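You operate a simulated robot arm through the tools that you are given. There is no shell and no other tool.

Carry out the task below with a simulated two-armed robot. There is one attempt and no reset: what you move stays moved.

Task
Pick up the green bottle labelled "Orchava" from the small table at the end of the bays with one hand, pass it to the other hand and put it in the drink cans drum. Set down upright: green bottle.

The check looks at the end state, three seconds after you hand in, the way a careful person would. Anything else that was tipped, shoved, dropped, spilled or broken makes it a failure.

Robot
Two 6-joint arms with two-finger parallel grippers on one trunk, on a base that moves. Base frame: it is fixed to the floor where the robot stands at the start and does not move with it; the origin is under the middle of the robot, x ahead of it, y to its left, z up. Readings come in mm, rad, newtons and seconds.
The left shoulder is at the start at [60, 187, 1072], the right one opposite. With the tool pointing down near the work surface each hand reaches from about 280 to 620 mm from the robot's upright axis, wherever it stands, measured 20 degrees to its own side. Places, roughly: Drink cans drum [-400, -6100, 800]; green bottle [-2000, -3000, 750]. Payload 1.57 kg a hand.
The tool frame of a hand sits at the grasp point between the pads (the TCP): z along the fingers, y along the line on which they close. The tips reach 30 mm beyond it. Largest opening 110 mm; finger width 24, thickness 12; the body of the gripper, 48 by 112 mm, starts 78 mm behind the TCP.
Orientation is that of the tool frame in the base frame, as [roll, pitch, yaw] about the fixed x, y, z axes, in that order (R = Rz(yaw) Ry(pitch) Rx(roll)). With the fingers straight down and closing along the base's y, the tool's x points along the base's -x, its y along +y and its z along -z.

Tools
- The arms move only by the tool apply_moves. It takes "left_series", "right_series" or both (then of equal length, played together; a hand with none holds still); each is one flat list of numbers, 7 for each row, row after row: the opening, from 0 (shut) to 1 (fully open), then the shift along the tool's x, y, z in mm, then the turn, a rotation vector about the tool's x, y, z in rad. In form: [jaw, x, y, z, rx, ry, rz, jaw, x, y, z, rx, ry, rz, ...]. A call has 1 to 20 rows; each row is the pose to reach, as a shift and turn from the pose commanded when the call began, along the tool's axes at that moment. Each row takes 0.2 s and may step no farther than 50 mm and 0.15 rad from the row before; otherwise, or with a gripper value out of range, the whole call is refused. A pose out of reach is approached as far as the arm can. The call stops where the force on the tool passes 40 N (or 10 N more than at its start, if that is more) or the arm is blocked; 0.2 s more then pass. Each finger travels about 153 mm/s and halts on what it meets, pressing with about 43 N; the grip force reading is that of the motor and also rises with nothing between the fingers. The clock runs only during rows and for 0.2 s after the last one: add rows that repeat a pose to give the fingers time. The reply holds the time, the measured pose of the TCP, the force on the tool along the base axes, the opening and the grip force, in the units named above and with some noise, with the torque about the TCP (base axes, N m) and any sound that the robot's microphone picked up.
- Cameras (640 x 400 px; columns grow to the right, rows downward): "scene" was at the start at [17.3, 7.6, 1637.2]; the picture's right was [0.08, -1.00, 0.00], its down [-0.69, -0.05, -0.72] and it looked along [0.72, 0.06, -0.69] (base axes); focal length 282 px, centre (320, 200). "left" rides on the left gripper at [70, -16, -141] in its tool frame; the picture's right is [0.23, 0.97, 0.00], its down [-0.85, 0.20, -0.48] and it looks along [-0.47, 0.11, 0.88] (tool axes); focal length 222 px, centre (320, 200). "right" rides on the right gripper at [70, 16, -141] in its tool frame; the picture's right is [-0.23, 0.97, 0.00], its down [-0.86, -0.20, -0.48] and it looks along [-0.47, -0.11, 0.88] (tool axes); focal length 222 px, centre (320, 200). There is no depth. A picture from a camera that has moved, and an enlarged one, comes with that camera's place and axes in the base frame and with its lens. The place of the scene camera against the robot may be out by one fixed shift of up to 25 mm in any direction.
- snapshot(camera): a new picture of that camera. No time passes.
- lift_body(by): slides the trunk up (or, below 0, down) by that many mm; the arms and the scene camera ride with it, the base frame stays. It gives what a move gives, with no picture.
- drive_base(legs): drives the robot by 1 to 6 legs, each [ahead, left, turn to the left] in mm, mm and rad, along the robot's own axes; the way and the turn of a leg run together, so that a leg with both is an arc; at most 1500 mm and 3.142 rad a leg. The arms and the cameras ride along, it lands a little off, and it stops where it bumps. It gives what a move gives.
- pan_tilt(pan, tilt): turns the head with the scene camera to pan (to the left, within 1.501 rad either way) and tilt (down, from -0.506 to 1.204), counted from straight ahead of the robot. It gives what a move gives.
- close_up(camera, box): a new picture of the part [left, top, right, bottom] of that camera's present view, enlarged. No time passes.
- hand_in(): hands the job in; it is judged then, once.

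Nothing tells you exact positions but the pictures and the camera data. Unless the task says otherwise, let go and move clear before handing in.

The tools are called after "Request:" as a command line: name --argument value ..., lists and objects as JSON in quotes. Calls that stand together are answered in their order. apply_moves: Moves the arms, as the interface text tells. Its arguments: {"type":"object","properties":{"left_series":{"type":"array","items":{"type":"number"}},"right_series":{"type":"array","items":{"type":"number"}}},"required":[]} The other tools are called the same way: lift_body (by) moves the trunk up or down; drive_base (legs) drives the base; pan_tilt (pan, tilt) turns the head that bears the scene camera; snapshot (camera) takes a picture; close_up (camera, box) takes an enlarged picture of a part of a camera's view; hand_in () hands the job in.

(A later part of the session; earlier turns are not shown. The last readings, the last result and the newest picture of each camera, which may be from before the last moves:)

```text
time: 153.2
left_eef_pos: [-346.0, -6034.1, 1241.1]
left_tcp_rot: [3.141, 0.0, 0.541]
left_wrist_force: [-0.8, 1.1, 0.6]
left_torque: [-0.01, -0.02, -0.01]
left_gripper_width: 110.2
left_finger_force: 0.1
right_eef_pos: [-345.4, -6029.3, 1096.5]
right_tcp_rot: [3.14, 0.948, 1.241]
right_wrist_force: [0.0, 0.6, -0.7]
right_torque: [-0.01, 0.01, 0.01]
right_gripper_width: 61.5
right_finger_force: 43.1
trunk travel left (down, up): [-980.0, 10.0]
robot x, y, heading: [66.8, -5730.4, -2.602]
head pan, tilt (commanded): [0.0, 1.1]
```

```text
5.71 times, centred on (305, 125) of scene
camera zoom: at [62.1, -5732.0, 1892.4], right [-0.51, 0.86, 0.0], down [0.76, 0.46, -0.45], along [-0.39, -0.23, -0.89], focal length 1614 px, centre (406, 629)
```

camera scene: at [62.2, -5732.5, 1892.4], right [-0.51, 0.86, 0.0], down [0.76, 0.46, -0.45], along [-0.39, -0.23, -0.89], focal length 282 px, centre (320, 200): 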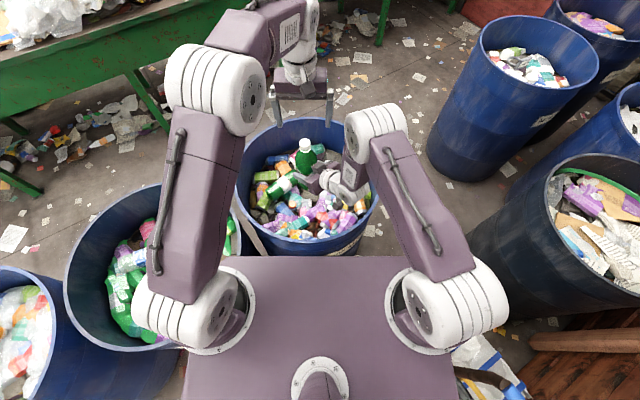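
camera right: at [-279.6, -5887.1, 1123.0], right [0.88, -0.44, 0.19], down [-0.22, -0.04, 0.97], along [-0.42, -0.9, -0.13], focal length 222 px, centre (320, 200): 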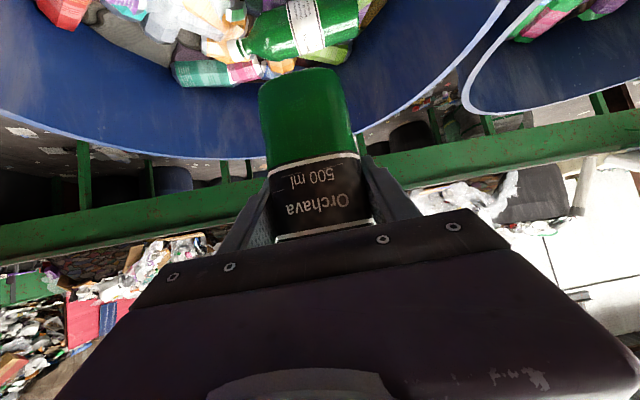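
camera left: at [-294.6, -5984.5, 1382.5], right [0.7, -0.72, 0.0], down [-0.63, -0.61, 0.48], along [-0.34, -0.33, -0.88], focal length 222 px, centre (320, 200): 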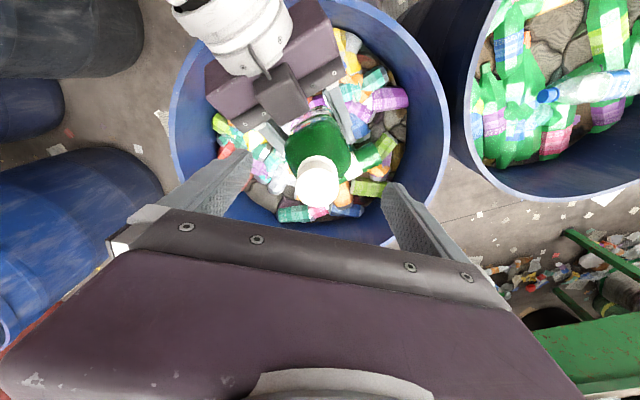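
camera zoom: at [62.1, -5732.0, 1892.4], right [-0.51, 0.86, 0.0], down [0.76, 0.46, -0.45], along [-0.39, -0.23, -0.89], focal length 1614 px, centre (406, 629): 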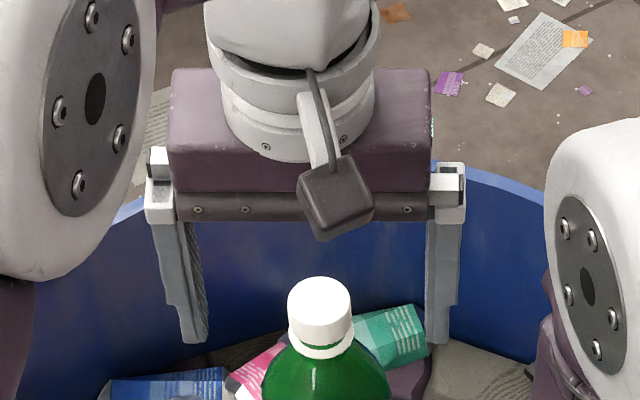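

The fingertips straddle the cap, ~20–30 mm below its top. I'll rise 5 mm to stay clear of the ring and close the left gripper on the cap.

Request:
apply_moves --left_series '[1, 0, -1.5, -5, 0, 0, 0, 0.8, 0, -1.5, -5, 0, 0, 0, 0.6, 0, -1.5, -5, 0, 0, 0, 0.45, 0, -1.5, -5, 0, 0, 0, 0.3, 0, -1.5, -5, 0, 0, 0, 0.15, 0, -1.5, -5, 0, 0, 0, 0.1, 0, -1.5, -5, 0, 0, 0, 0.1, 0, -1.5, -5, 0, 0, 0]'

Request:
close_up --camera "left" --box '[240, 120, 400, 240]'

Request:
close_up --camera "scene" --box '[250, 80, 360, 190]'

```text
time: 155.0
left_eef_pos: [-346.8, -6031.6, 1245.5]
left_tcp_rot: [3.139, 0.001, 0.542]
left_wrist_force: [-1.7, 3.4, -0.2]
left_torque: [0.06, 0.0, 0.03]
left_gripper_width: 27.5
left_finger_force: 37.6
right_eef_pos: [-346.1, -6030.6, 1096.4]
right_tcp_rot: [3.139, 0.947, 1.241]
right_wrist_force: [0.7, -2.9, -0.2]
right_torque: [0.32, 0.17, -0.03]
right_gripper_width: 61.4
right_finger_force: 43.1
trunk travel left (down, up): [-980.0, 10.0]
robot x, y, heading: [70.7, -5729.2, -2.601]
head pan, tilt (commanded): [0.0, 1.1]
```

```text
3.33 times, centred on (320, 180) of left
camera zoom: at [-295.6, -5982.5, 1387.9], right [0.7, -0.72, 0.0], down [-0.63, -0.61, 0.48], along [-0.34, -0.33, -0.88], focal length 740 px, centre (320, 267)
```

zoom: 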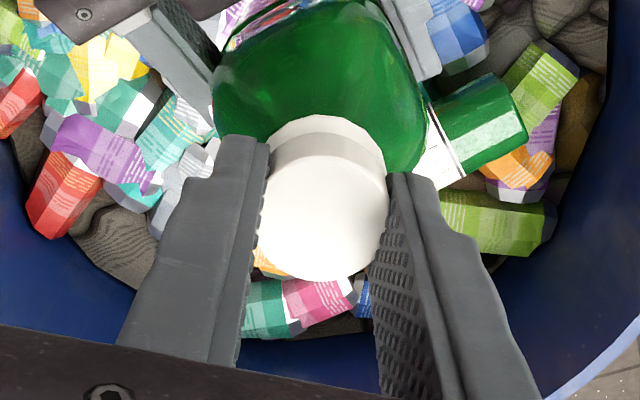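

```text
3.64 times, centred on (305, 135) of scene
camera zoom: at [61.8, -5732.1, 1892.4], right [-0.51, 0.86, 0.0], down [0.76, 0.46, -0.45], along [-0.39, -0.23, -0.89], focal length 1027 px, centre (374, 436)
```

zoom: 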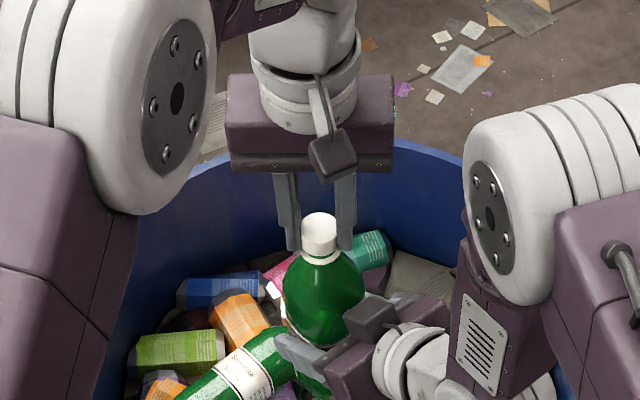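

Left gripper holds the cap (27.5 mm, ~38 N). Now I'll open the right hand slowly and check that the bottle stays put.

Request:
apply_moves --right_series '[0.6, 0, 0, 0, 0, 0, 0, 0.7, 0, 0, 0, 0, 0, 0, 0.85, 0, 0, 0, 0, 0, 0, 1, 0, 0, 0, 0, 0, 0, 1, 0, 0, 0, 0, 0, 0]'

Request:
snapshot --camera "right"

Request:
close_up --camera "scene" --box '[250, 80, 360, 190]'

```text
time: 156.2
left_eef_pos: [-346.7, -6032.0, 1246.8]
left_tcp_rot: [3.139, -0.002, 0.541]
left_wrist_force: [0.3, 1.0, -0.1]
left_torque: [0.01, 0.01, 0.01]
left_gripper_width: 27.0
left_finger_force: 38.3
right_eef_pos: [-345.8, -6029.3, 1096.8]
right_tcp_rot: [3.141, 0.949, 1.241]
right_wrist_force: [0.0, 0.0, -0.5]
right_torque: [0.0, 0.01, 0.0]
right_gripper_width: 109.9
right_finger_force: 0.0
trunk travel left (down, up): [-980.0, 10.0]
robot x, y, heading: [71.4, -5732.3, -2.601]
head pan, tilt (commanded): [0.0, 1.1]
```

```text
taken
camera right: at [-279.8, -5887.1, 1122.9], right [0.88, -0.44, 0.19], down [-0.23, -0.04, 0.97], along [-0.42, -0.9, -0.13], focal length 222 px, centre (320, 200)
```

right: 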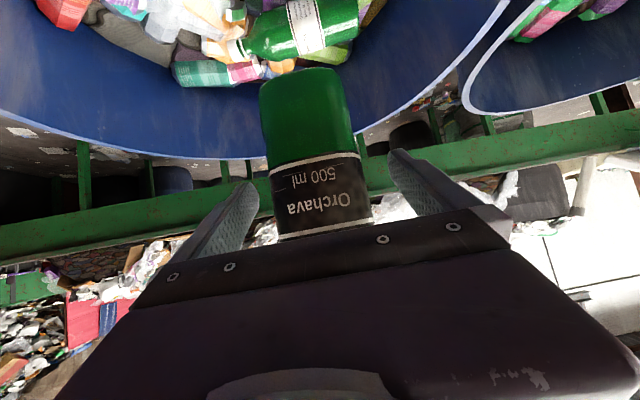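

```text
3.64 times, centred on (305, 135) of scene
camera zoom: at [61.8, -5732.2, 1892.4], right [-0.51, 0.86, 0.0], down [0.76, 0.46, -0.45], along [-0.39, -0.23, -0.89], focal length 1027 px, centre (374, 436)
```

zoom: 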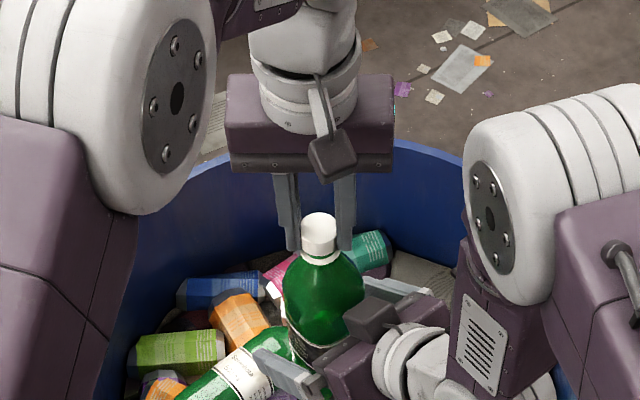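

The bottle now hangs steadily from the left hand alone. I'll back the right hand away in small steps.

Request:
apply_moves --right_series '[1, 0, 0, -10, 0, 0, 0, 1, 0, 0, -20, 0, 0, 0, 1, 0, 0, -30, 0, 0, 0]'

Request:
snapshot --camera "right"

```text
time: 157.0
left_eef_pos: [-347.1, -6032.0, 1245.7]
left_tcp_rot: [3.139, -0.002, 0.541]
left_wrist_force: [0.1, -0.1, -0.6]
left_torque: [0.0, -0.02, -0.02]
left_gripper_width: 27.8
left_finger_force: 38.3
right_eef_pos: [-350.6, -6019.4, 1116.0]
right_tcp_rot: [3.14, 0.945, 1.24]
right_wrist_force: [-0.1, -0.4, -0.1]
right_torque: [-0.01, -0.01, -0.02]
right_gripper_width: 110.0
right_finger_force: 0.0
right hand out of reach, approached as far as the arm can: row 1, 2, 3
trunk travel left (down, up): [-980.0, 10.0]
robot x, y, heading: [68.9, -5730.9, -2.602]
head pan, tilt (commanded): [0.0, 1.1]
```

```text
taken
camera right: at [-284.8, -5876.1, 1143.8], right [0.88, -0.44, 0.19], down [-0.23, -0.04, 0.97], along [-0.42, -0.9, -0.14], focal length 222 px, centre (320, 200)
```

right: 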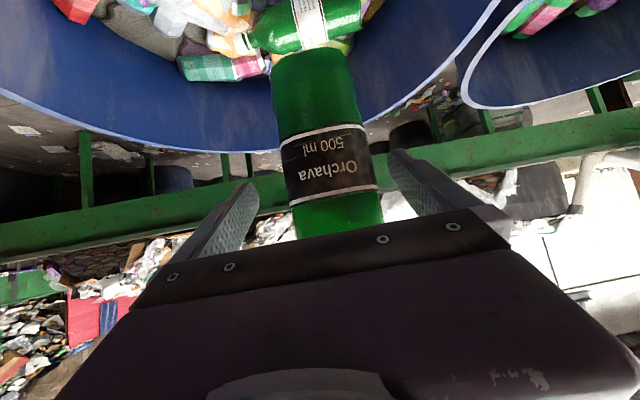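

The right arm can't retract straight back (folded limit), but the bottle can leave: I'll move the left hand with the bottle forward-left out from between the open right fingers.

Request:
apply_moves --left_series '[0.1, -8, 5, 0, 0, 0, 0, 0.1, -16, 11, 0, 0, 0, 0, 0.1, -24, 17, 0, 0, 0, 0, 0.1, -32, 23, 0, 0, 0, 0, 0.1, -40, 29, 0, 0, 0, 0, 0.1, -48, 35, 0, 0, 0, 0, 0.1, -56, 41, 0, 0, 0, 0, 0.1, -60, 44, 0, 0, 0, 0, 0.1, -60, 44, 0, 0, 0, 0]'

Request:
snapshot --camera "right"

Request:
snapshot --camera "scene"

```text
time: 159.0
left_eef_pos: [-375.6, -6100.0, 1246.8]
left_tcp_rot: [3.139, 0.0, 0.539]
left_wrist_force: [-0.1, 0.0, 0.4]
left_torque: [0.0, 0.02, 0.03]
left_gripper_width: 27.8
left_finger_force: 38.2
right_eef_pos: [-350.4, -6018.3, 1116.6]
right_tcp_rot: [3.139, 0.944, 1.242]
right_wrist_force: [-1.0, 0.1, 0.0]
right_torque: [-0.02, 0.0, -0.03]
right_gripper_width: 110.2
right_finger_force: 0.0
trunk travel left (down, up): [-980.0, 10.0]
robot x, y, heading: [73.7, -5731.1, -2.605]
head pan, tilt (commanded): [0.0, 1.1]
```

```text
taken
camera right: at [-284.9, -5876.1, 1143.7], right [0.88, -0.44, 0.19], down [-0.23, -0.04, 0.97], along [-0.42, -0.9, -0.14], focal length 222 px, centre (320, 200)
```

right: 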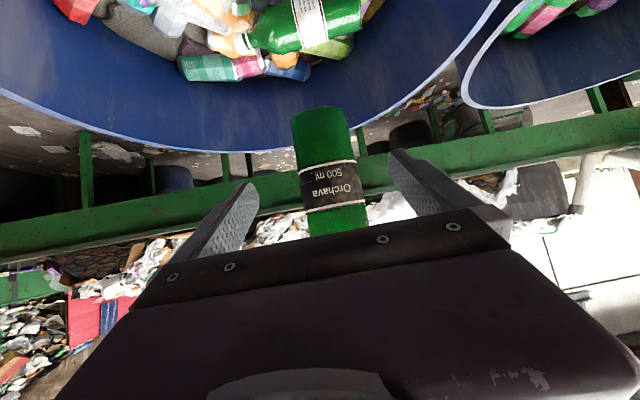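

```text
taken
camera scene: at [61.8, -5732.0, 1892.4], right [-0.51, 0.86, 0.0], down [0.76, 0.46, -0.45], along [-0.39, -0.23, -0.89], focal length 282 px, centre (320, 200)
```

scene: 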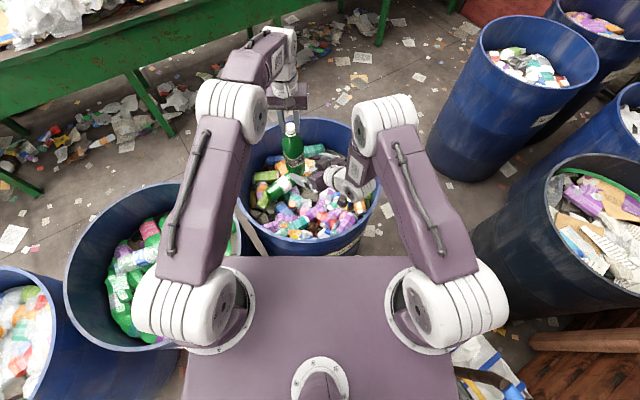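

The bottle is clear of the right fingers. Now I'll slide the right hand sideways to the right, away from the bottle.

Request:
apply_moves --right_series '[1, 0, -15, 0, 0, 0, 0, 1, 0, -30, 0, 0, 0, 0, 1, 0, -45, 0, 0, 0, 0, 1, 0, -60, 0, 0, 0, 0]'

Request:
snapshot --camera "right"

```text
time: 160.0
left_eef_pos: [-376.2, -6100.3, 1248.2]
left_tcp_rot: [3.139, 0.001, 0.541]
left_wrist_force: [0.0, -0.4, -0.1]
left_torque: [-0.01, 0.02, 0.0]
left_gripper_width: 28.0
left_finger_force: 38.3
right_eef_pos: [-406.5, -5999.3, 1117.9]
right_tcp_rot: [3.139, 0.953, 1.239]
right_wrist_force: [0.3, -0.4, 0.5]
right_torque: [0.04, 0.01, 0.0]
right_gripper_width: 110.0
right_finger_force: 0.0
trunk travel left (down, up): [-980.0, 10.0]
robot x, y, heading: [72.7, -5729.8, -2.604]
head pan, tilt (commanded): [0.0, 1.1]
```

```text
taken
camera right: at [-341.0, -5857.8, 1143.2], right [0.88, -0.44, 0.19], down [-0.22, -0.03, 0.97], along [-0.42, -0.9, -0.13], focal length 222 px, centre (320, 200)
```

right: 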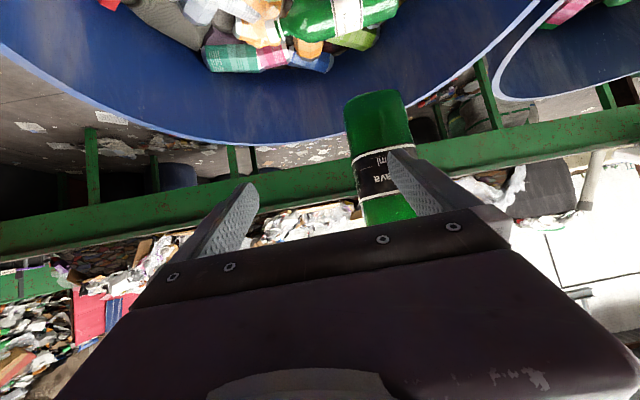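

Request:
apply_moves --right_series '[1, 0, -20, 0, 0, 0, 0, 1, 0, -40, 0, 0, 0, 0, 1, 0, -60, 0, 0, 0, 0, 1, 0, -80, 0, 0, 0, 0, 1, 0, -100, 0, 0, 0, 0]'

Request:
apply_moves --right_series '[1, 0, 0, 0, 0.1, 0, 0.071, 1, 0, 0, 0, 0.2, 0, 0.142, 1, 0, 0, 0, 0.3, 0, 0.2125, 1, 0, 0, 0, 0.4, 0, 0.283, 1, 0, 0, 0, 0.5, 0, 0.354]'

Request:
snapshot --camera "scene"

Request:
snapshot --camera "left"

Request:
snapshot --camera "right"

```text
time: 161.2
left_eef_pos: [-375.2, -6100.1, 1245.3]
left_tcp_rot: [3.139, 0.001, 0.54]
left_wrist_force: [0.0, 0.1, 0.3]
left_torque: [-0.01, -0.04, 0.0]
left_gripper_width: 27.7
left_finger_force: 38.0
right_eef_pos: [-502.7, -5966.5, 1117.0]
right_tcp_rot: [3.141, 0.953, 1.238]
right_wrist_force: [0.4, -0.2, -0.6]
right_torque: [0.02, 0.03, 0.01]
right_gripper_width: 110.2
right_finger_force: 0.1
trunk travel left (down, up): [-980.0, 10.0]
robot x, y, heading: [73.7, -5730.3, -2.604]
head pan, tilt (commanded): [0.0, 1.1]
```

```text
time: 162.4
left_eef_pos: [-375.3, -6100.9, 1247.3]
left_tcp_rot: [3.14, 0.0, 0.541]
left_wrist_force: [-0.1, -1.0, 0.1]
left_torque: [0.02, -0.01, -0.02]
left_gripper_width: 27.6
left_finger_force: 37.9
right_eef_pos: [-501.2, -5967.2, 1116.3]
right_tcp_rot: [-3.137, 0.955, 0.629]
right_wrist_force: [-0.4, 0.4, -0.3]
right_torque: [-0.01, -0.01, -0.03]
right_gripper_width: 109.7
right_finger_force: 0.0
trunk travel left (down, up): [-980.0, 10.0]
robot x, y, heading: [70.8, -5732.4, -2.602]
head pan, tilt (commanded): [0.0, 1.1]
```

```text
taken
camera scene: at [62.7, -5733.3, 1892.4], right [-0.51, 0.86, 0.0], down [0.76, 0.46, -0.45], along [-0.39, -0.23, -0.89], focal length 282 px, centre (320, 200)
```

scene: 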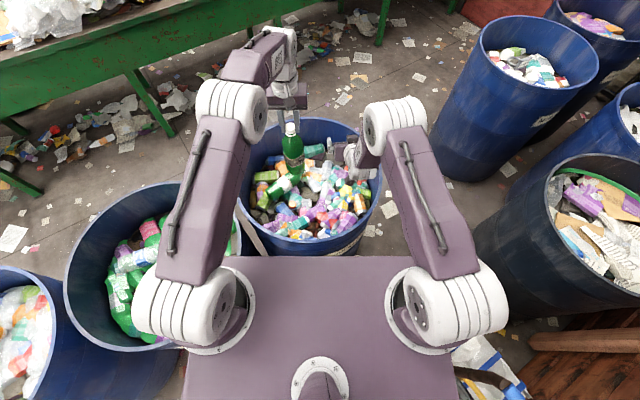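

```text
taken
camera left: at [-322.8, -6051.4, 1388.2], right [0.7, -0.72, 0.0], down [-0.63, -0.61, 0.48], along [-0.34, -0.33, -0.88], focal length 222 px, centre (320, 200)
```

left: 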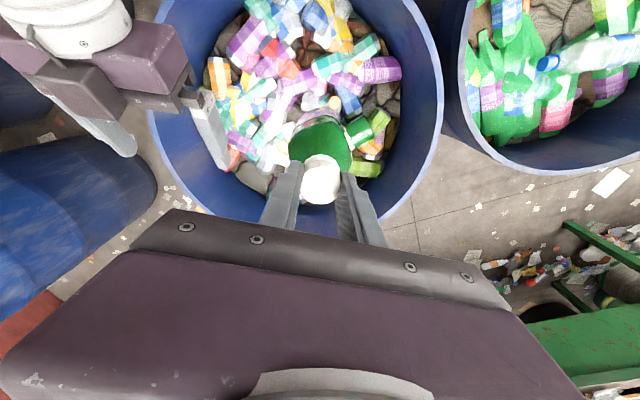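

```text
taken
camera right: at [-365.9, -5888.8, 1143.2], right [0.47, -0.87, 0.18], down [-0.2, 0.1, 0.97], along [-0.86, -0.49, -0.13], focal length 222 px, centre (320, 200)
```

right: 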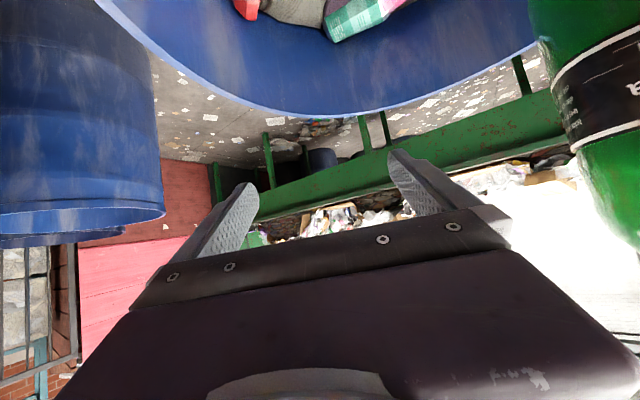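

The right hand is clear on my right. I'll rotate it to point down and move it back so its camera views the drum without crowding the bottle.

Request:
apply_moves --right_series '[1, 1, -9, -16, 0, 0.13, 0, 1, 2, -18, -33, 0, 0.26, 0, 1, 4, -27, -50, 0, 0.39, 0, 1, 5, -36, -66, 0, 0.52, 0, 1, 6, -45, -83, 0, 0.65, 0, 1, 7, -54, -100, 0, 0.78, 0, 1, 9, -60, -116, 0, 0.9, 0, 1, 9, -60, -116, 0, 0.9, 0]'

Request:
snapshot --camera "right"

Request:
snapshot --camera "scene"

```text
time: 164.2
left_eef_pos: [-375.6, -6100.5, 1246.3]
left_tcp_rot: [3.138, 0.002, 0.54]
left_wrist_force: [-0.1, -0.1, -0.2]
left_torque: [-0.04, 0.02, 0.01]
left_gripper_width: 27.8
left_finger_force: 37.8
right_eef_pos: [-454.5, -5862.2, 1178.4]
right_tcp_rot: [-3.138, 0.051, 0.629]
right_wrist_force: [0.0, -0.7, 0.3]
right_torque: [0.03, -0.01, 0.02]
right_gripper_width: 110.0
right_finger_force: 0.1
right hand out of reach, approached as far as the arm can: row 4
trunk travel left (down, up): [-980.0, 10.0]
robot x, y, heading: [70.3, -5731.5, -2.6]
head pan, tilt (commanded): [0.0, 1.1]
```

```text
taken
camera right: at [-382.5, -5830.6, 1316.2], right [0.39, -0.92, 0.01], down [-0.79, -0.33, 0.52], along [-0.48, -0.21, -0.85], focal length 222 px, centre (320, 200)
```

right: 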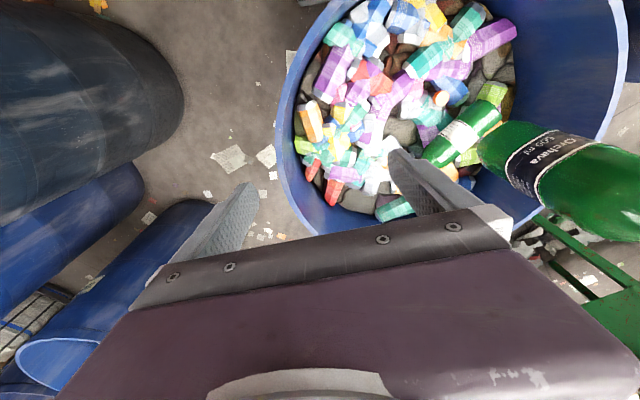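

```text
taken
camera scene: at [61.8, -5732.4, 1892.4], right [-0.51, 0.86, 0.0], down [0.76, 0.46, -0.45], along [-0.39, -0.23, -0.89], focal length 282 px, centre (320, 200)
```

scene: 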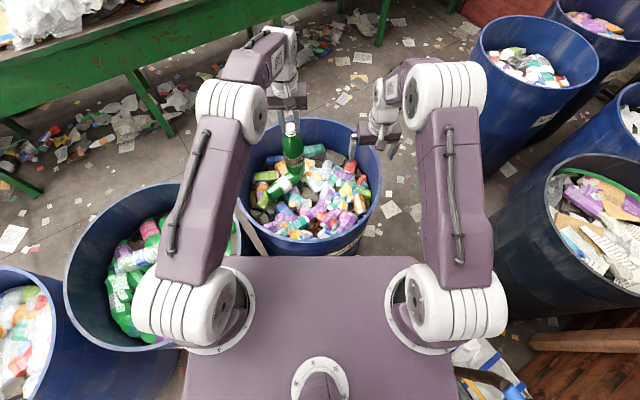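

Request:
close_up --camera "right" --box '[290, 0, 530, 220]'

Request:
close_up --camera "right" --box '[360, 60, 520, 180]'

Request:
close_up --camera "scene" --box '[235, 110, 395, 260]'

```text
1.82 times, centred on (410, 110) of right
camera zoom: at [-382.5, -5830.6, 1316.2], right [0.39, -0.92, 0.01], down [-0.79, -0.33, 0.52], along [-0.48, -0.21, -0.85], focal length 404 px, centre (156, 364)
```

zoom: 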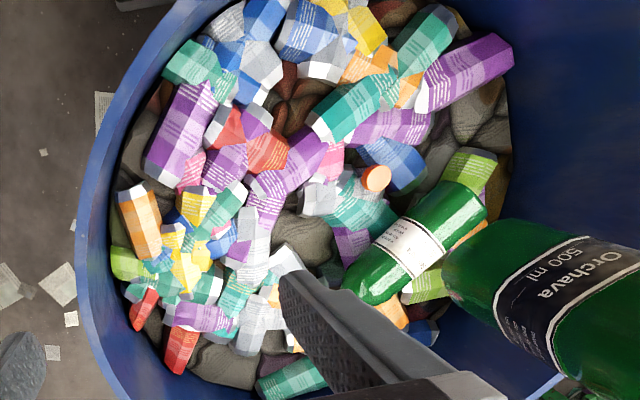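

```text
3.33 times, centred on (440, 120) of right
camera zoom: at [-382.5, -5830.6, 1316.2], right [0.39, -0.92, 0.01], down [-0.79, -0.33, 0.52], along [-0.48, -0.21, -0.85], focal length 740 px, centre (-80, 467)
```

zoom: 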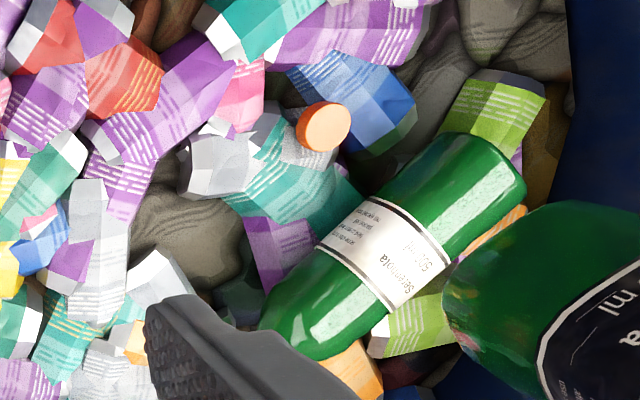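

```text
2.67 times, centred on (315, 185) of scene
camera zoom: at [61.8, -5732.4, 1892.4], right [-0.51, 0.86, 0.0], down [0.76, 0.46, -0.45], along [-0.39, -0.23, -0.89], focal length 754 px, centre (333, 240)
```

zoom: 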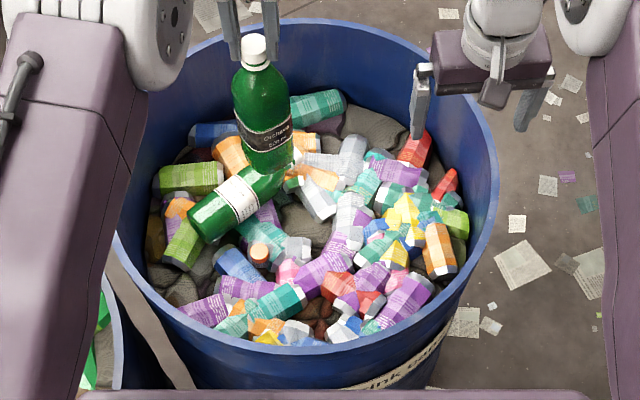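

I now have a consistent picture: the bare patch is at ≈(-429,-6075), z≈740, about 30 mm clear of the stray lying bottle. To bring it within the left arm's reach I'll raise the right hand out of the way and turn the base right by 0.22 rad.

Request:
apply_moves --right_series '[1, 0, 0, -25, 0, -0.05, 0, 1, 0, 0, -50, 0, -0.05, 0, 1, 0, 0, -75, 0, -0.05, 0, 1, 0, 0, -100, 0, -0.05, 0, 1, 0, 0, -120, 0, -0.05, 0]'

Request:
drive_base --legs '[[0, 0, -0.22]]'

Request:
snapshot --camera "scene"

Request:
snapshot --camera "right"

```text
time: 165.4
left_eef_pos: [-373.9, -6099.6, 1247.9]
left_tcp_rot: [3.139, 0.0, 0.541]
left_wrist_force: [0.2, -0.1, -0.7]
left_torque: [0.01, 0.01, 0.02]
left_gripper_width: 27.6
left_finger_force: 37.5
right_eef_pos: [-450.1, -5855.7, 1298.1]
right_tcp_rot: [3.14, 0.105, 0.628]
right_wrist_force: [0.2, -0.3, 0.9]
right_torque: [-0.01, 0.02, -0.03]
right_gripper_width: 110.1
right_finger_force: 0.1
trunk travel left (down, up): [-980.0, 10.0]
robot x, y, heading: [69.5, -5732.1, -2.602]
head pan, tilt (commanded): [0.0, 1.1]
```

```text
time: 166.6
left_eef_pos: [-446.0, -5992.9, 1245.9]
left_tcp_rot: [-3.142, 0.001, 0.314]
left_wrist_force: [-0.7, 0.7, -0.3]
left_torque: [0.01, -0.01, -0.03]
left_gripper_width: 27.8
left_finger_force: 37.9
right_eef_pos: [-465.0, -5736.5, 1297.4]
right_tcp_rot: [-3.139, 0.103, 0.402]
right_wrist_force: [0.6, 0.6, -0.3]
right_torque: [0.01, 0.01, 0.03]
right_gripper_width: 110.2
right_finger_force: 0.1
trunk travel left (down, up): [-980.0, 10.0]
robot x, y, heading: [69.9, -5730.0, -2.825]
head pan, tilt (commanded): [0.0, 1.1]
```

```text
taken
camera scene: at [61.7, -5733.5, 1892.4], right [-0.31, 0.95, 0.0], down [0.85, 0.27, -0.45], along [-0.43, -0.14, -0.89], focal length 282 px, centre (320, 200)
```

scene: 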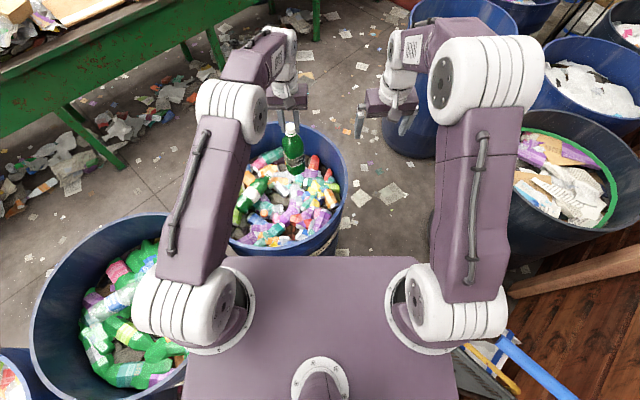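

```text
taken
camera right: at [-381.3, -5719.1, 1431.5], right [0.17, -0.98, 0.02], down [-0.82, -0.13, 0.56], along [-0.55, -0.11, -0.83], focal length 222 px, centre (320, 200)
```

right: 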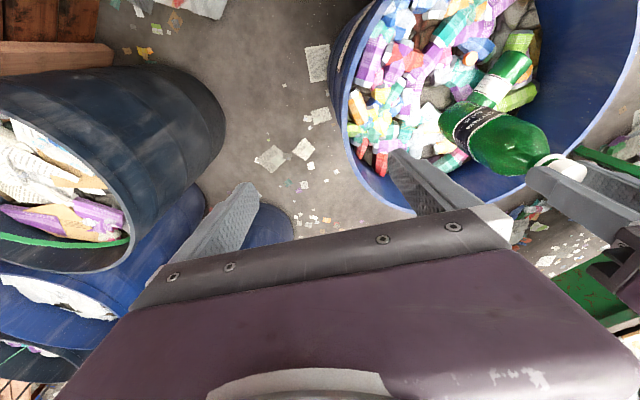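

Request:
apply_moves --left_series '[0.1, -1, 14, 8, 0, 0, 0, 0.1, -3, 28, 16, 0, 0, 0, 0.1, -4, 42, 24, 0, 0, 0, 0.1, -6, 56, 32, 0, 0, 0, 0.1, -8, 70, 40, 0, 0, 0, 0.1, -9, 83, 50, 0, 0, 0, 0.1, -9, 83, 55, 0, 0, 0, 0.1, -9, 83, 55, 0, 0, 0]'

Request:
snapshot --camera "right"

Request:
close_up --camera "right" --box '[330, 0, 590, 210]'

Request:
snapshot --camera "left"

Request:
close_up --camera "scene" --box '[220, 100, 360, 250]'

```text
time: 168.4
left_eef_pos: [-430.3, -6072.2, 1190.8]
left_tcp_rot: [3.141, -0.002, 0.314]
left_wrist_force: [0.1, 0.4, -0.2]
left_torque: [0.02, 0.01, 0.02]
left_gripper_width: 27.4
left_finger_force: 37.8
right_eef_pos: [-465.4, -5736.3, 1297.3]
right_tcp_rot: [3.141, 0.102, 0.4]
right_wrist_force: [-0.1, 0.2, -0.6]
right_torque: [-0.03, -0.03, -0.03]
right_gripper_width: 109.7
right_finger_force: 0.1
trunk travel left (down, up): [-980.0, 10.0]
robot x, y, heading: [70.3, -5734.2, -2.825]
head pan, tilt (commanded): [0.0, 1.1]
```

```text
taken
camera right: at [-381.4, -5717.5, 1431.5], right [0.17, -0.98, 0.02], down [-0.82, -0.13, 0.56], along [-0.55, -0.12, -0.83], focal length 222 px, centre (320, 200)
```

right: 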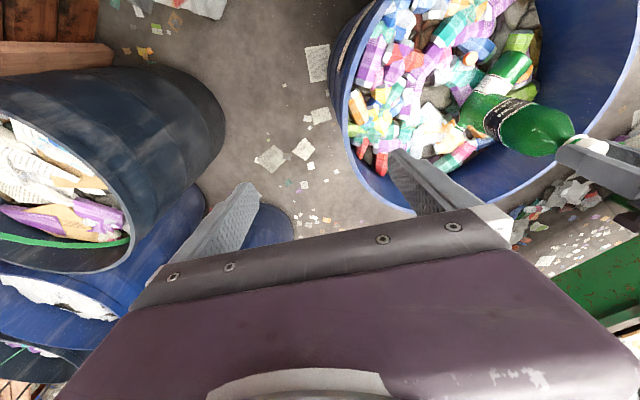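

```text
1.90 times, centred on (460, 105) of right
camera zoom: at [-381.4, -5717.5, 1431.5], right [0.17, -0.98, 0.02], down [-0.82, -0.13, 0.56], along [-0.55, -0.12, -0.83], focal length 423 px, centre (53, 381)
```

zoom: 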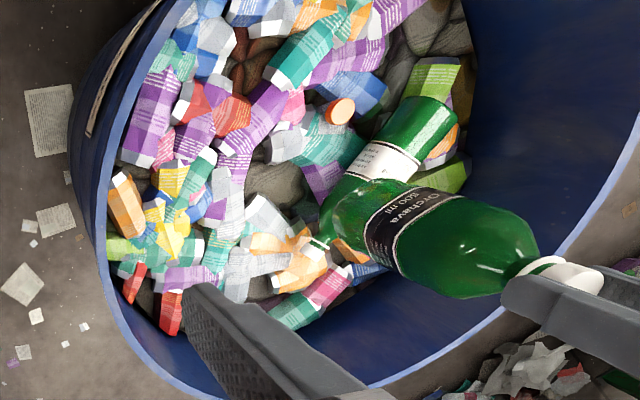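

```text
taken
camera left: at [-368.3, -6035.9, 1332.2], right [0.52, -0.86, 0.0], down [-0.75, -0.45, 0.48], along [-0.41, -0.25, -0.88], focal length 222 px, centre (320, 200)
```

left: 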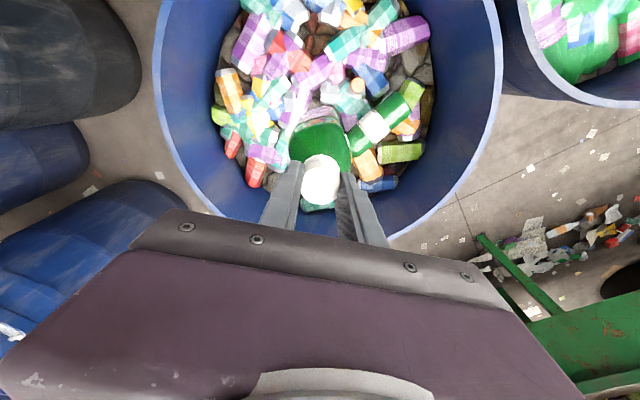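

```text
2.67 times, centred on (290, 175) of scene
camera zoom: at [61.4, -5731.5, 1892.4], right [-0.31, 0.95, 0.0], down [0.85, 0.27, -0.45], along [-0.43, -0.14, -0.89], focal length 754 px, centre (400, 267)
```

zoom: 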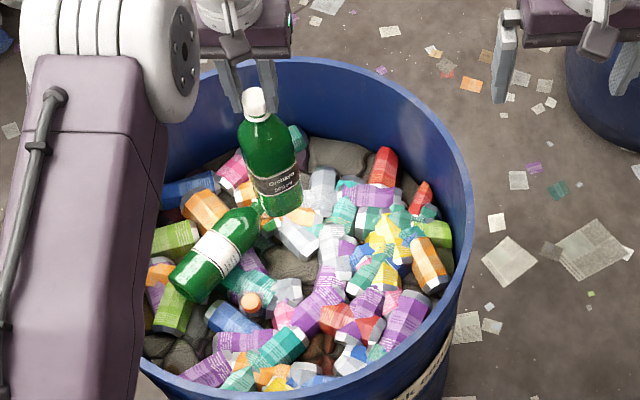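

All views agree within ~10 mm: the drop line is about 5 mm short and 9 mm right of the bare patch's centre. I'll correct, then lower the trunk by 150 mm.

Request:
apply_moves --left_series '[0.1, -3, 5, 0, 0, 0, 0, 0.1, -5, 9, 0, 0, 0, 0, 0.1, -5, 9, 0, 0, 0, 0]'

Request:
lift_body --by -150

Request:
close_up --camera "right" --box '[330, 0, 590, 210]'

Request:
close_up --camera "scene" --box '[220, 90, 360, 240]'

```text
time: 169.2
left_eef_pos: [-431.4, -6081.8, 1192.6]
left_tcp_rot: [3.14, 0.001, 0.314]
left_wrist_force: [0.0, 0.0, -1.1]
left_torque: [0.01, -0.01, 0.02]
left_gripper_width: 27.6
left_finger_force: 38.4
right_eef_pos: [-465.1, -5735.6, 1297.0]
right_tcp_rot: [3.141, 0.103, 0.402]
right_wrist_force: [0.1, 0.8, -0.1]
right_torque: [0.01, 0.0, 0.01]
right_gripper_width: 110.0
right_finger_force: 0.0
trunk travel left (down, up): [-980.0, 10.0]
robot x, y, heading: [72.0, -5730.9, -2.834]
head pan, tilt (commanded): [0.0, 1.1]
```

```text
time: 171.0
left_eef_pos: [-431.2, -6083.2, 1041.0]
left_tcp_rot: [3.14, 0.0, 0.315]
left_wrist_force: [0.1, -0.6, -0.4]
left_torque: [0.02, 0.0, 0.0]
left_gripper_width: 27.5
left_finger_force: 38.3
right_eef_pos: [-465.5, -5736.0, 1147.1]
right_tcp_rot: [3.141, 0.103, 0.401]
right_wrist_force: [-0.2, 0.5, 0.3]
right_torque: [0.05, 0.0, 0.01]
right_gripper_width: 110.0
right_finger_force: 0.0
trunk travel left (down, up): [-830.0, 160.0]
robot x, y, heading: [70.9, -5734.7, -2.828]
head pan, tilt (commanded): [0.0, 1.1]
```

```text
1.90 times, centred on (460, 105) of right
camera zoom: at [-381.3, -5717.6, 1281.5], right [0.17, -0.98, 0.02], down [-0.82, -0.13, 0.56], along [-0.55, -0.12, -0.83], focal length 423 px, centre (53, 381)
```

zoom: 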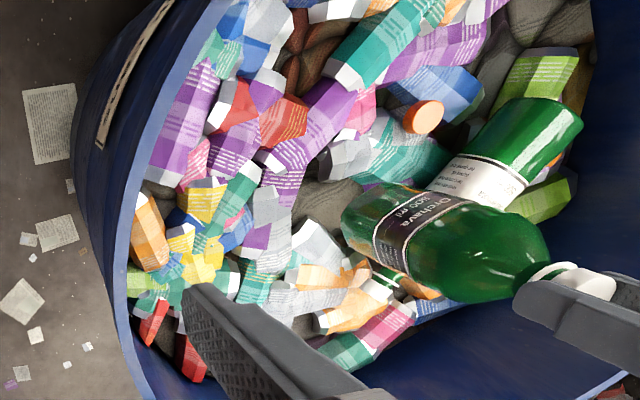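

```text
2.67 times, centred on (290, 165) of scene
camera zoom: at [61.6, -5731.5, 1742.4], right [-0.31, 0.95, 0.0], down [0.85, 0.27, -0.45], along [-0.43, -0.14, -0.89], focal length 754 px, centre (400, 293)
```

zoom: 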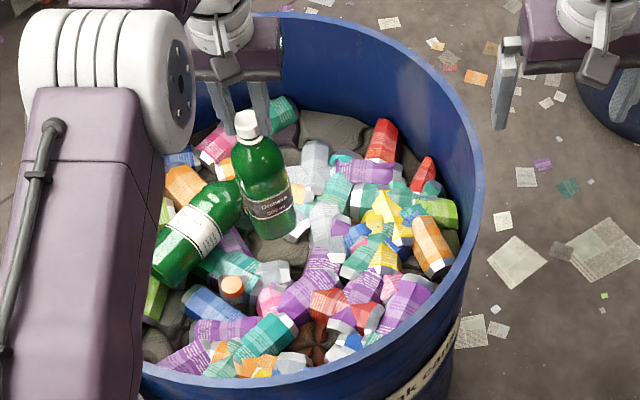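

The bottle is 75 mm above the fill, over the grey patch. I'll lower another 40 mm with the trunk, then go down gently with the arm while watching the force.

Request:
lift_body --by -40

Request:
apply_moves --left_series '[0.1, 0, -2, 3, 0, 0, 0, 0.1, 0, -4, 6, 0, 0, 0]'

Request:
close_up --camera "right" --box '[380, 20, 580, 190]'

Request:
close_up --camera "scene" --box '[240, 90, 350, 210]'

```text
time: 171.8
left_eef_pos: [-431.6, -6082.6, 1001.2]
left_tcp_rot: [3.14, 0.0, 0.314]
left_wrist_force: [-0.8, 0.4, -0.1]
left_torque: [0.03, 0.03, 0.02]
left_gripper_width: 27.7
left_finger_force: 37.8
right_eef_pos: [-465.5, -5736.0, 1106.9]
right_tcp_rot: [3.141, 0.103, 0.402]
right_wrist_force: [0.5, -0.4, 0.3]
right_torque: [-0.01, 0.01, -0.02]
right_gripper_width: 110.0
right_finger_force: 0.1
trunk travel left (down, up): [-790.0, 200.0]
robot x, y, heading: [70.4, -5731.7, -2.829]
head pan, tilt (commanded): [0.0, 1.1]
```

```text
time: 172.4
left_eef_pos: [-433.0, -6078.6, 996.2]
left_tcp_rot: [3.141, -0.002, 0.314]
left_wrist_force: [0.3, -0.4, -0.2]
left_torque: [-0.02, 0.03, 0.03]
left_gripper_width: 27.9
left_finger_force: 38.1
right_eef_pos: [-465.3, -5734.5, 1107.3]
right_tcp_rot: [-3.141, 0.104, 0.401]
right_wrist_force: [0.7, -0.2, -0.5]
right_torque: [-0.01, 0.03, 0.05]
right_gripper_width: 109.7
right_finger_force: 0.1
trunk travel left (down, up): [-790.0, 200.0]
robot x, y, heading: [68.8, -5733.6, -2.827]
head pan, tilt (commanded): [0.0, 1.1]
```

```text
2.35 times, centred on (480, 105) of right
camera zoom: at [-381.3, -5717.5, 1241.5], right [0.17, -0.98, 0.02], down [-0.82, -0.13, 0.56], along [-0.55, -0.12, -0.83], focal length 523 px, centre (-56, 424)
```

zoom: 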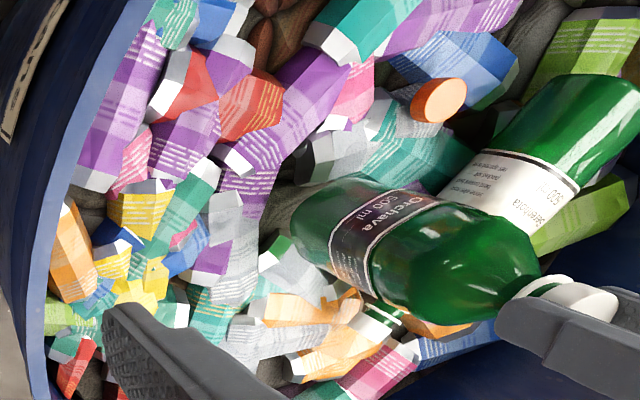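

```text
3.33 times, centred on (295, 150) of scene
camera zoom: at [61.7, -5731.4, 1702.4], right [-0.31, 0.95, 0.0], down [0.85, 0.27, -0.45], along [-0.43, -0.14, -0.89], focal length 942 px, centre (403, 367)
```

zoom: 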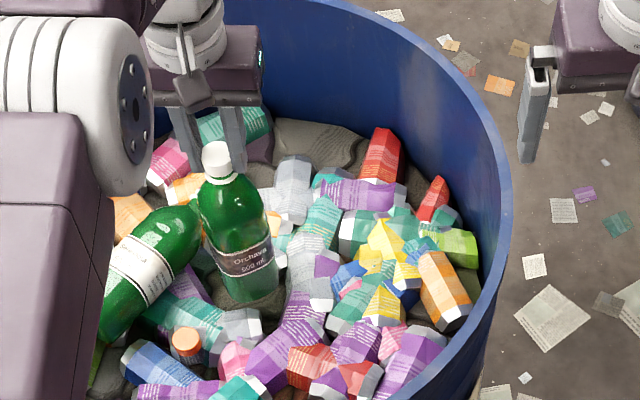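

Request:
apply_moves --left_series '[0.1, 0, 0, 5, 0, 0, 0, 0.1, 0, 0, 10, 0, 0, 0]'

Request:
apply_moves --left_series '[0.1, 0, 0, 4, 0, 0, 0, 0.1, 0, 0, 8, 0, 0, 0]'

Request:
close_up --camera "scene" --box '[240, 90, 350, 210]'

```text
time: 173.0
left_eef_pos: [-433.8, -6077.5, 985.3]
left_tcp_rot: [3.14, -0.001, 0.314]
left_wrist_force: [0.6, -0.5, 1.8]
left_torque: [-0.01, -0.01, -0.02]
left_gripper_width: 27.5
left_finger_force: 38.1
right_eef_pos: [-464.8, -5735.9, 1107.0]
right_tcp_rot: [3.142, 0.101, 0.401]
right_wrist_force: [0.3, -0.2, -0.1]
right_torque: [-0.03, -0.05, 0.02]
right_gripper_width: 109.8
right_finger_force: 0.2
trunk travel left (down, up): [-790.0, 200.0]
robot x, y, heading: [70.0, -5732.6, -2.826]
head pan, tilt (commanded): [0.0, 1.1]
```

```text
time: 173.6
left_eef_pos: [-431.6, -6076.4, 984.6]
left_tcp_rot: [3.139, 0.015, 0.316]
left_wrist_force: [-0.7, -0.9, 41.7]
left_torque: [-0.04, -0.11, 0.03]
left_gripper_width: 27.4
left_finger_force: 37.5
right_eef_pos: [-459.9, -5733.1, 1111.3]
right_tcp_rot: [3.141, 0.109, 0.401]
right_wrist_force: [0.3, 0.4, -0.6]
right_torque: [0.02, -0.02, 0.02]
right_gripper_width: 110.0
right_finger_force: 0.0
trunk travel left (down, up): [-790.0, 200.0]
robot x, y, heading: [67.0, -5731.3, -2.833]
head pan, tilt (commanded): [0.0, 1.1]
```

```text
3.33 times, centred on (295, 150) of scene
camera zoom: at [68.7, -5727.1, 1703.1], right [-0.31, 0.95, 0.0], down [0.85, 0.27, -0.46], along [-0.44, -0.14, -0.89], focal length 942 px, centre (403, 367)
```

zoom: 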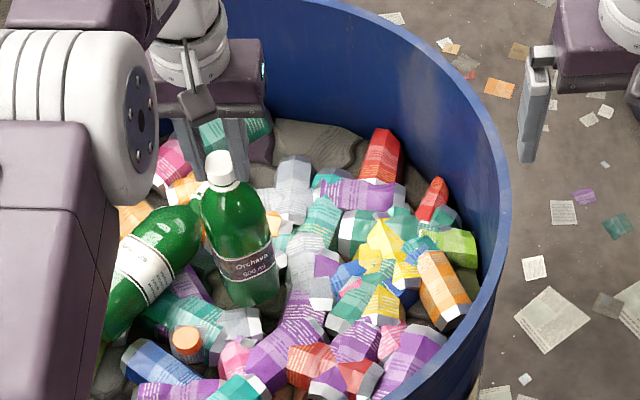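

Contact: at TCP z≈985 the force jumped, with almost no torque, so the bottle stands squarely on something firm (base z≈761). I'll ease the pressure before letting go.

Request:
apply_moves --left_series '[0.1, 0, 0, -2, 0, 0, 0, 0.1, 0, 0, -4, 0, 0, 0]'

```text
time: 174.2
left_eef_pos: [-431.2, -6078.3, 983.5]
left_tcp_rot: [3.139, 0.004, 0.315]
left_wrist_force: [-1.4, 0.1, 27.5]
left_torque: [-0.06, 0.2, 0.02]
left_gripper_width: 27.2
left_finger_force: 37.7
right_eef_pos: [-463.0, -5734.2, 1107.4]
right_tcp_rot: [-3.142, 0.106, 0.401]
right_wrist_force: [-0.3, -0.8, 0.2]
right_torque: [0.01, 0.01, -0.02]
right_gripper_width: 110.0
right_finger_force: 0.0
trunk travel left (down, up): [-790.0, 200.0]
robot x, y, heading: [71.1, -5731.8, -2.83]
head pan, tilt (commanded): [0.0, 1.1]
```

Request:
apply_moves --left_series '[0.1, 0, 0, -2, 0, 0, 0, 0.1, 0, 0, -3, 0, 0, 0]'

```text
time: 174.8
left_eef_pos: [-431.7, -6077.4, 985.6]
left_tcp_rot: [3.14, -0.002, 0.313]
left_wrist_force: [-0.9, -0.1, 8.2]
left_torque: [-0.06, 0.21, 0.06]
left_gripper_width: 27.2
left_finger_force: 37.6
right_eef_pos: [-464.8, -5735.1, 1107.8]
right_tcp_rot: [-3.142, 0.105, 0.401]
right_wrist_force: [-0.7, 0.6, 0.0]
right_torque: [0.02, 0.01, 0.0]
right_gripper_width: 109.8
right_finger_force: 0.0
trunk travel left (down, up): [-790.0, 200.0]
robot x, y, heading: [68.1, -5729.7, -2.826]
head pan, tilt (commanded): [0.0, 1.1]
```

Request:
apply_moves --left_series '[0.1, 0, 0, -0.7, 0, 0, 0, 0.1, 0, 0, -1.2, 0, 0, 0, 0.1, 0, 0, -1.2, 0, 0, 0]'

Request:
close_up --camera "scene" --box '[240, 90, 350, 210]'

Request:
close_up --camera "right" --box '[380, 20, 580, 190]'

```text
time: 175.6
left_eef_pos: [-431.9, -6078.0, 986.0]
left_tcp_rot: [3.14, -0.002, 0.315]
left_wrist_force: [0.0, -0.4, -0.3]
left_torque: [0.0, 0.03, 0.01]
left_gripper_width: 27.1
left_finger_force: 37.0
right_eef_pos: [-466.4, -5736.2, 1107.3]
right_tcp_rot: [3.141, 0.104, 0.4]
right_wrist_force: [0.0, -1.3, -0.4]
right_torque: [0.02, 0.02, 0.02]
right_gripper_width: 110.0
right_finger_force: 0.1
trunk travel left (down, up): [-790.0, 200.0]
robot x, y, heading: [72.1, -5734.8, -2.833]
head pan, tilt (commanded): [0.0, 1.1]
```

```text
3.33 times, centred on (295, 150) of scene
camera zoom: at [61.5, -5731.5, 1702.3], right [-0.31, 0.95, 0.0], down [0.85, 0.27, -0.45], along [-0.43, -0.14, -0.89], focal length 942 px, centre (403, 367)
```

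zoom: 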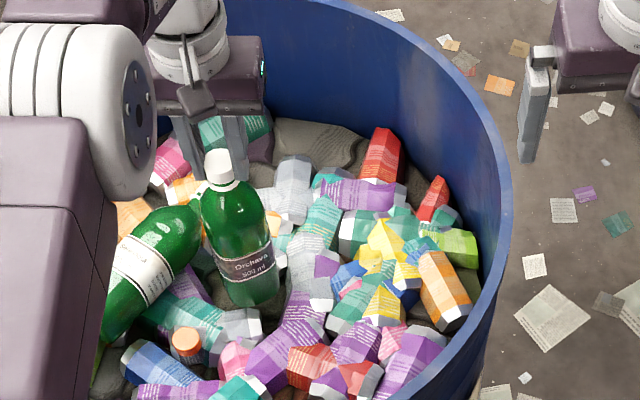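

```text
2.35 times, centred on (480, 105) of right
camera zoom: at [-381.3, -5717.6, 1241.4], right [0.17, -0.98, 0.02], down [-0.82, -0.13, 0.56], along [-0.55, -0.12, -0.83], focal length 523 px, centre (-56, 424)
```

zoom: 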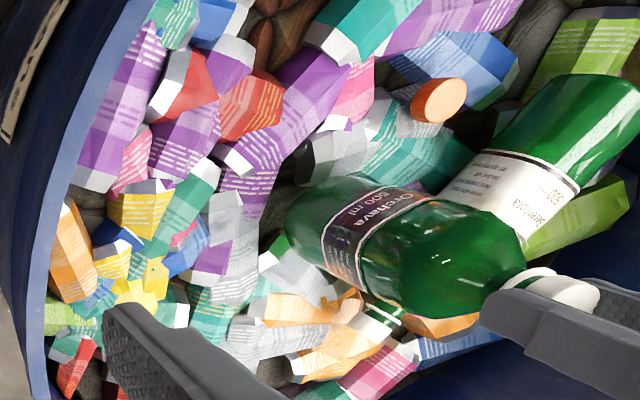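

The bottle is just resting with near-zero load, upright on the patch. I'll lower 0.4 mm and open the left gripper slowly.

Request:
apply_moves --left_series '[0.1, 0, 0, 0.4, 0, 0, 0, 0.22, 0, 0, 0.4, 0, 0, 0, 0.26, 0, 0, 0.4, 0, 0, 0, 0.3, 0, 0, 0.4, 0, 0, 0, 0.34, 0, 0, 0.4, 0, 0, 0, 0.4, 0, 0, 0.4, 0, 0, 0, 0.4, 0, 0, 0.4, 0, 0, 0]'

Request:
close_up --camera "scene" --box '[240, 90, 350, 210]'

Request:
snapshot --camera "left"

Request:
close_up --camera "right" --box '[380, 20, 580, 190]'

```text
time: 177.2
left_eef_pos: [-433.0, -6078.3, 985.5]
left_tcp_rot: [3.14, -0.001, 0.315]
left_wrist_force: [-0.1, -0.7, 0.0]
left_torque: [-0.04, -0.04, 0.0]
left_gripper_width: 44.0
left_finger_force: 0.0
right_eef_pos: [-464.9, -5735.1, 1106.9]
right_tcp_rot: [-3.141, 0.104, 0.401]
right_wrist_force: [0.7, 0.2, -0.6]
right_torque: [0.01, 0.05, 0.04]
right_gripper_width: 110.0
right_finger_force: 0.0
trunk travel left (down, up): [-790.0, 200.0]
robot x, y, heading: [77.2, -5733.6, -2.832]
head pan, tilt (commanded): [0.0, 1.1]
```

```text
3.33 times, centred on (295, 150) of scene
camera zoom: at [61.5, -5731.5, 1702.4], right [-0.31, 0.95, 0.0], down [0.85, 0.27, -0.45], along [-0.43, -0.14, -0.89], focal length 942 px, centre (403, 367)
```

zoom: 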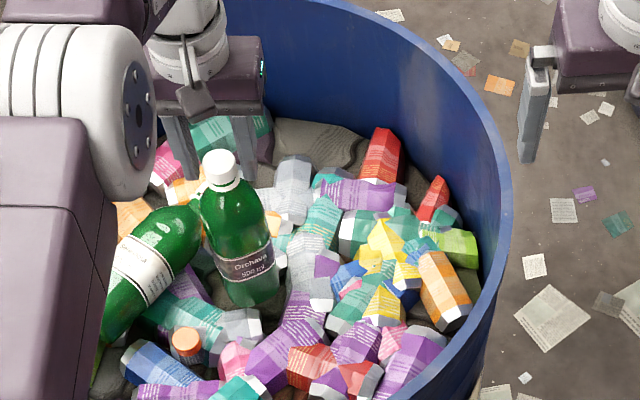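

```text
taken
camera left: at [-370.9, -6041.8, 1127.2], right [0.52, -0.86, 0.0], down [-0.75, -0.45, 0.48], along [-0.41, -0.25, -0.88], focal length 222 px, centre (320, 200)
```

left: 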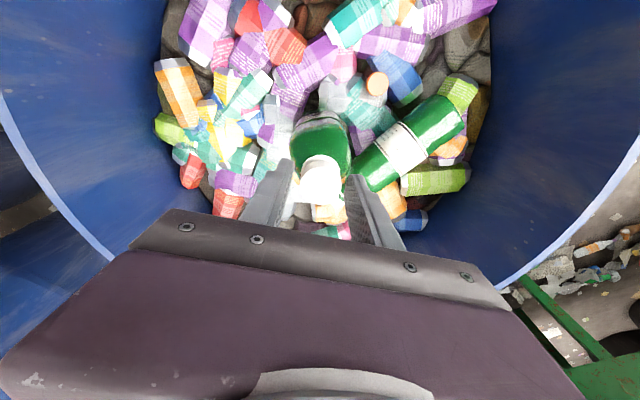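

```text
2.35 times, centred on (480, 105) of right
camera zoom: at [-381.3, -5717.6, 1241.5], right [0.17, -0.98, 0.02], down [-0.82, -0.13, 0.56], along [-0.55, -0.12, -0.83], focal length 523 px, centre (-56, 424)
```

zoom: 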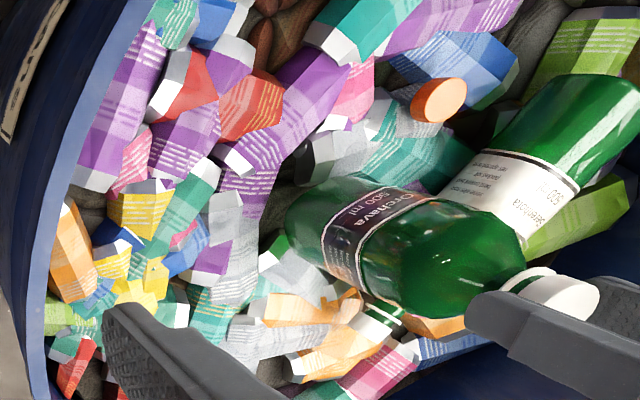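

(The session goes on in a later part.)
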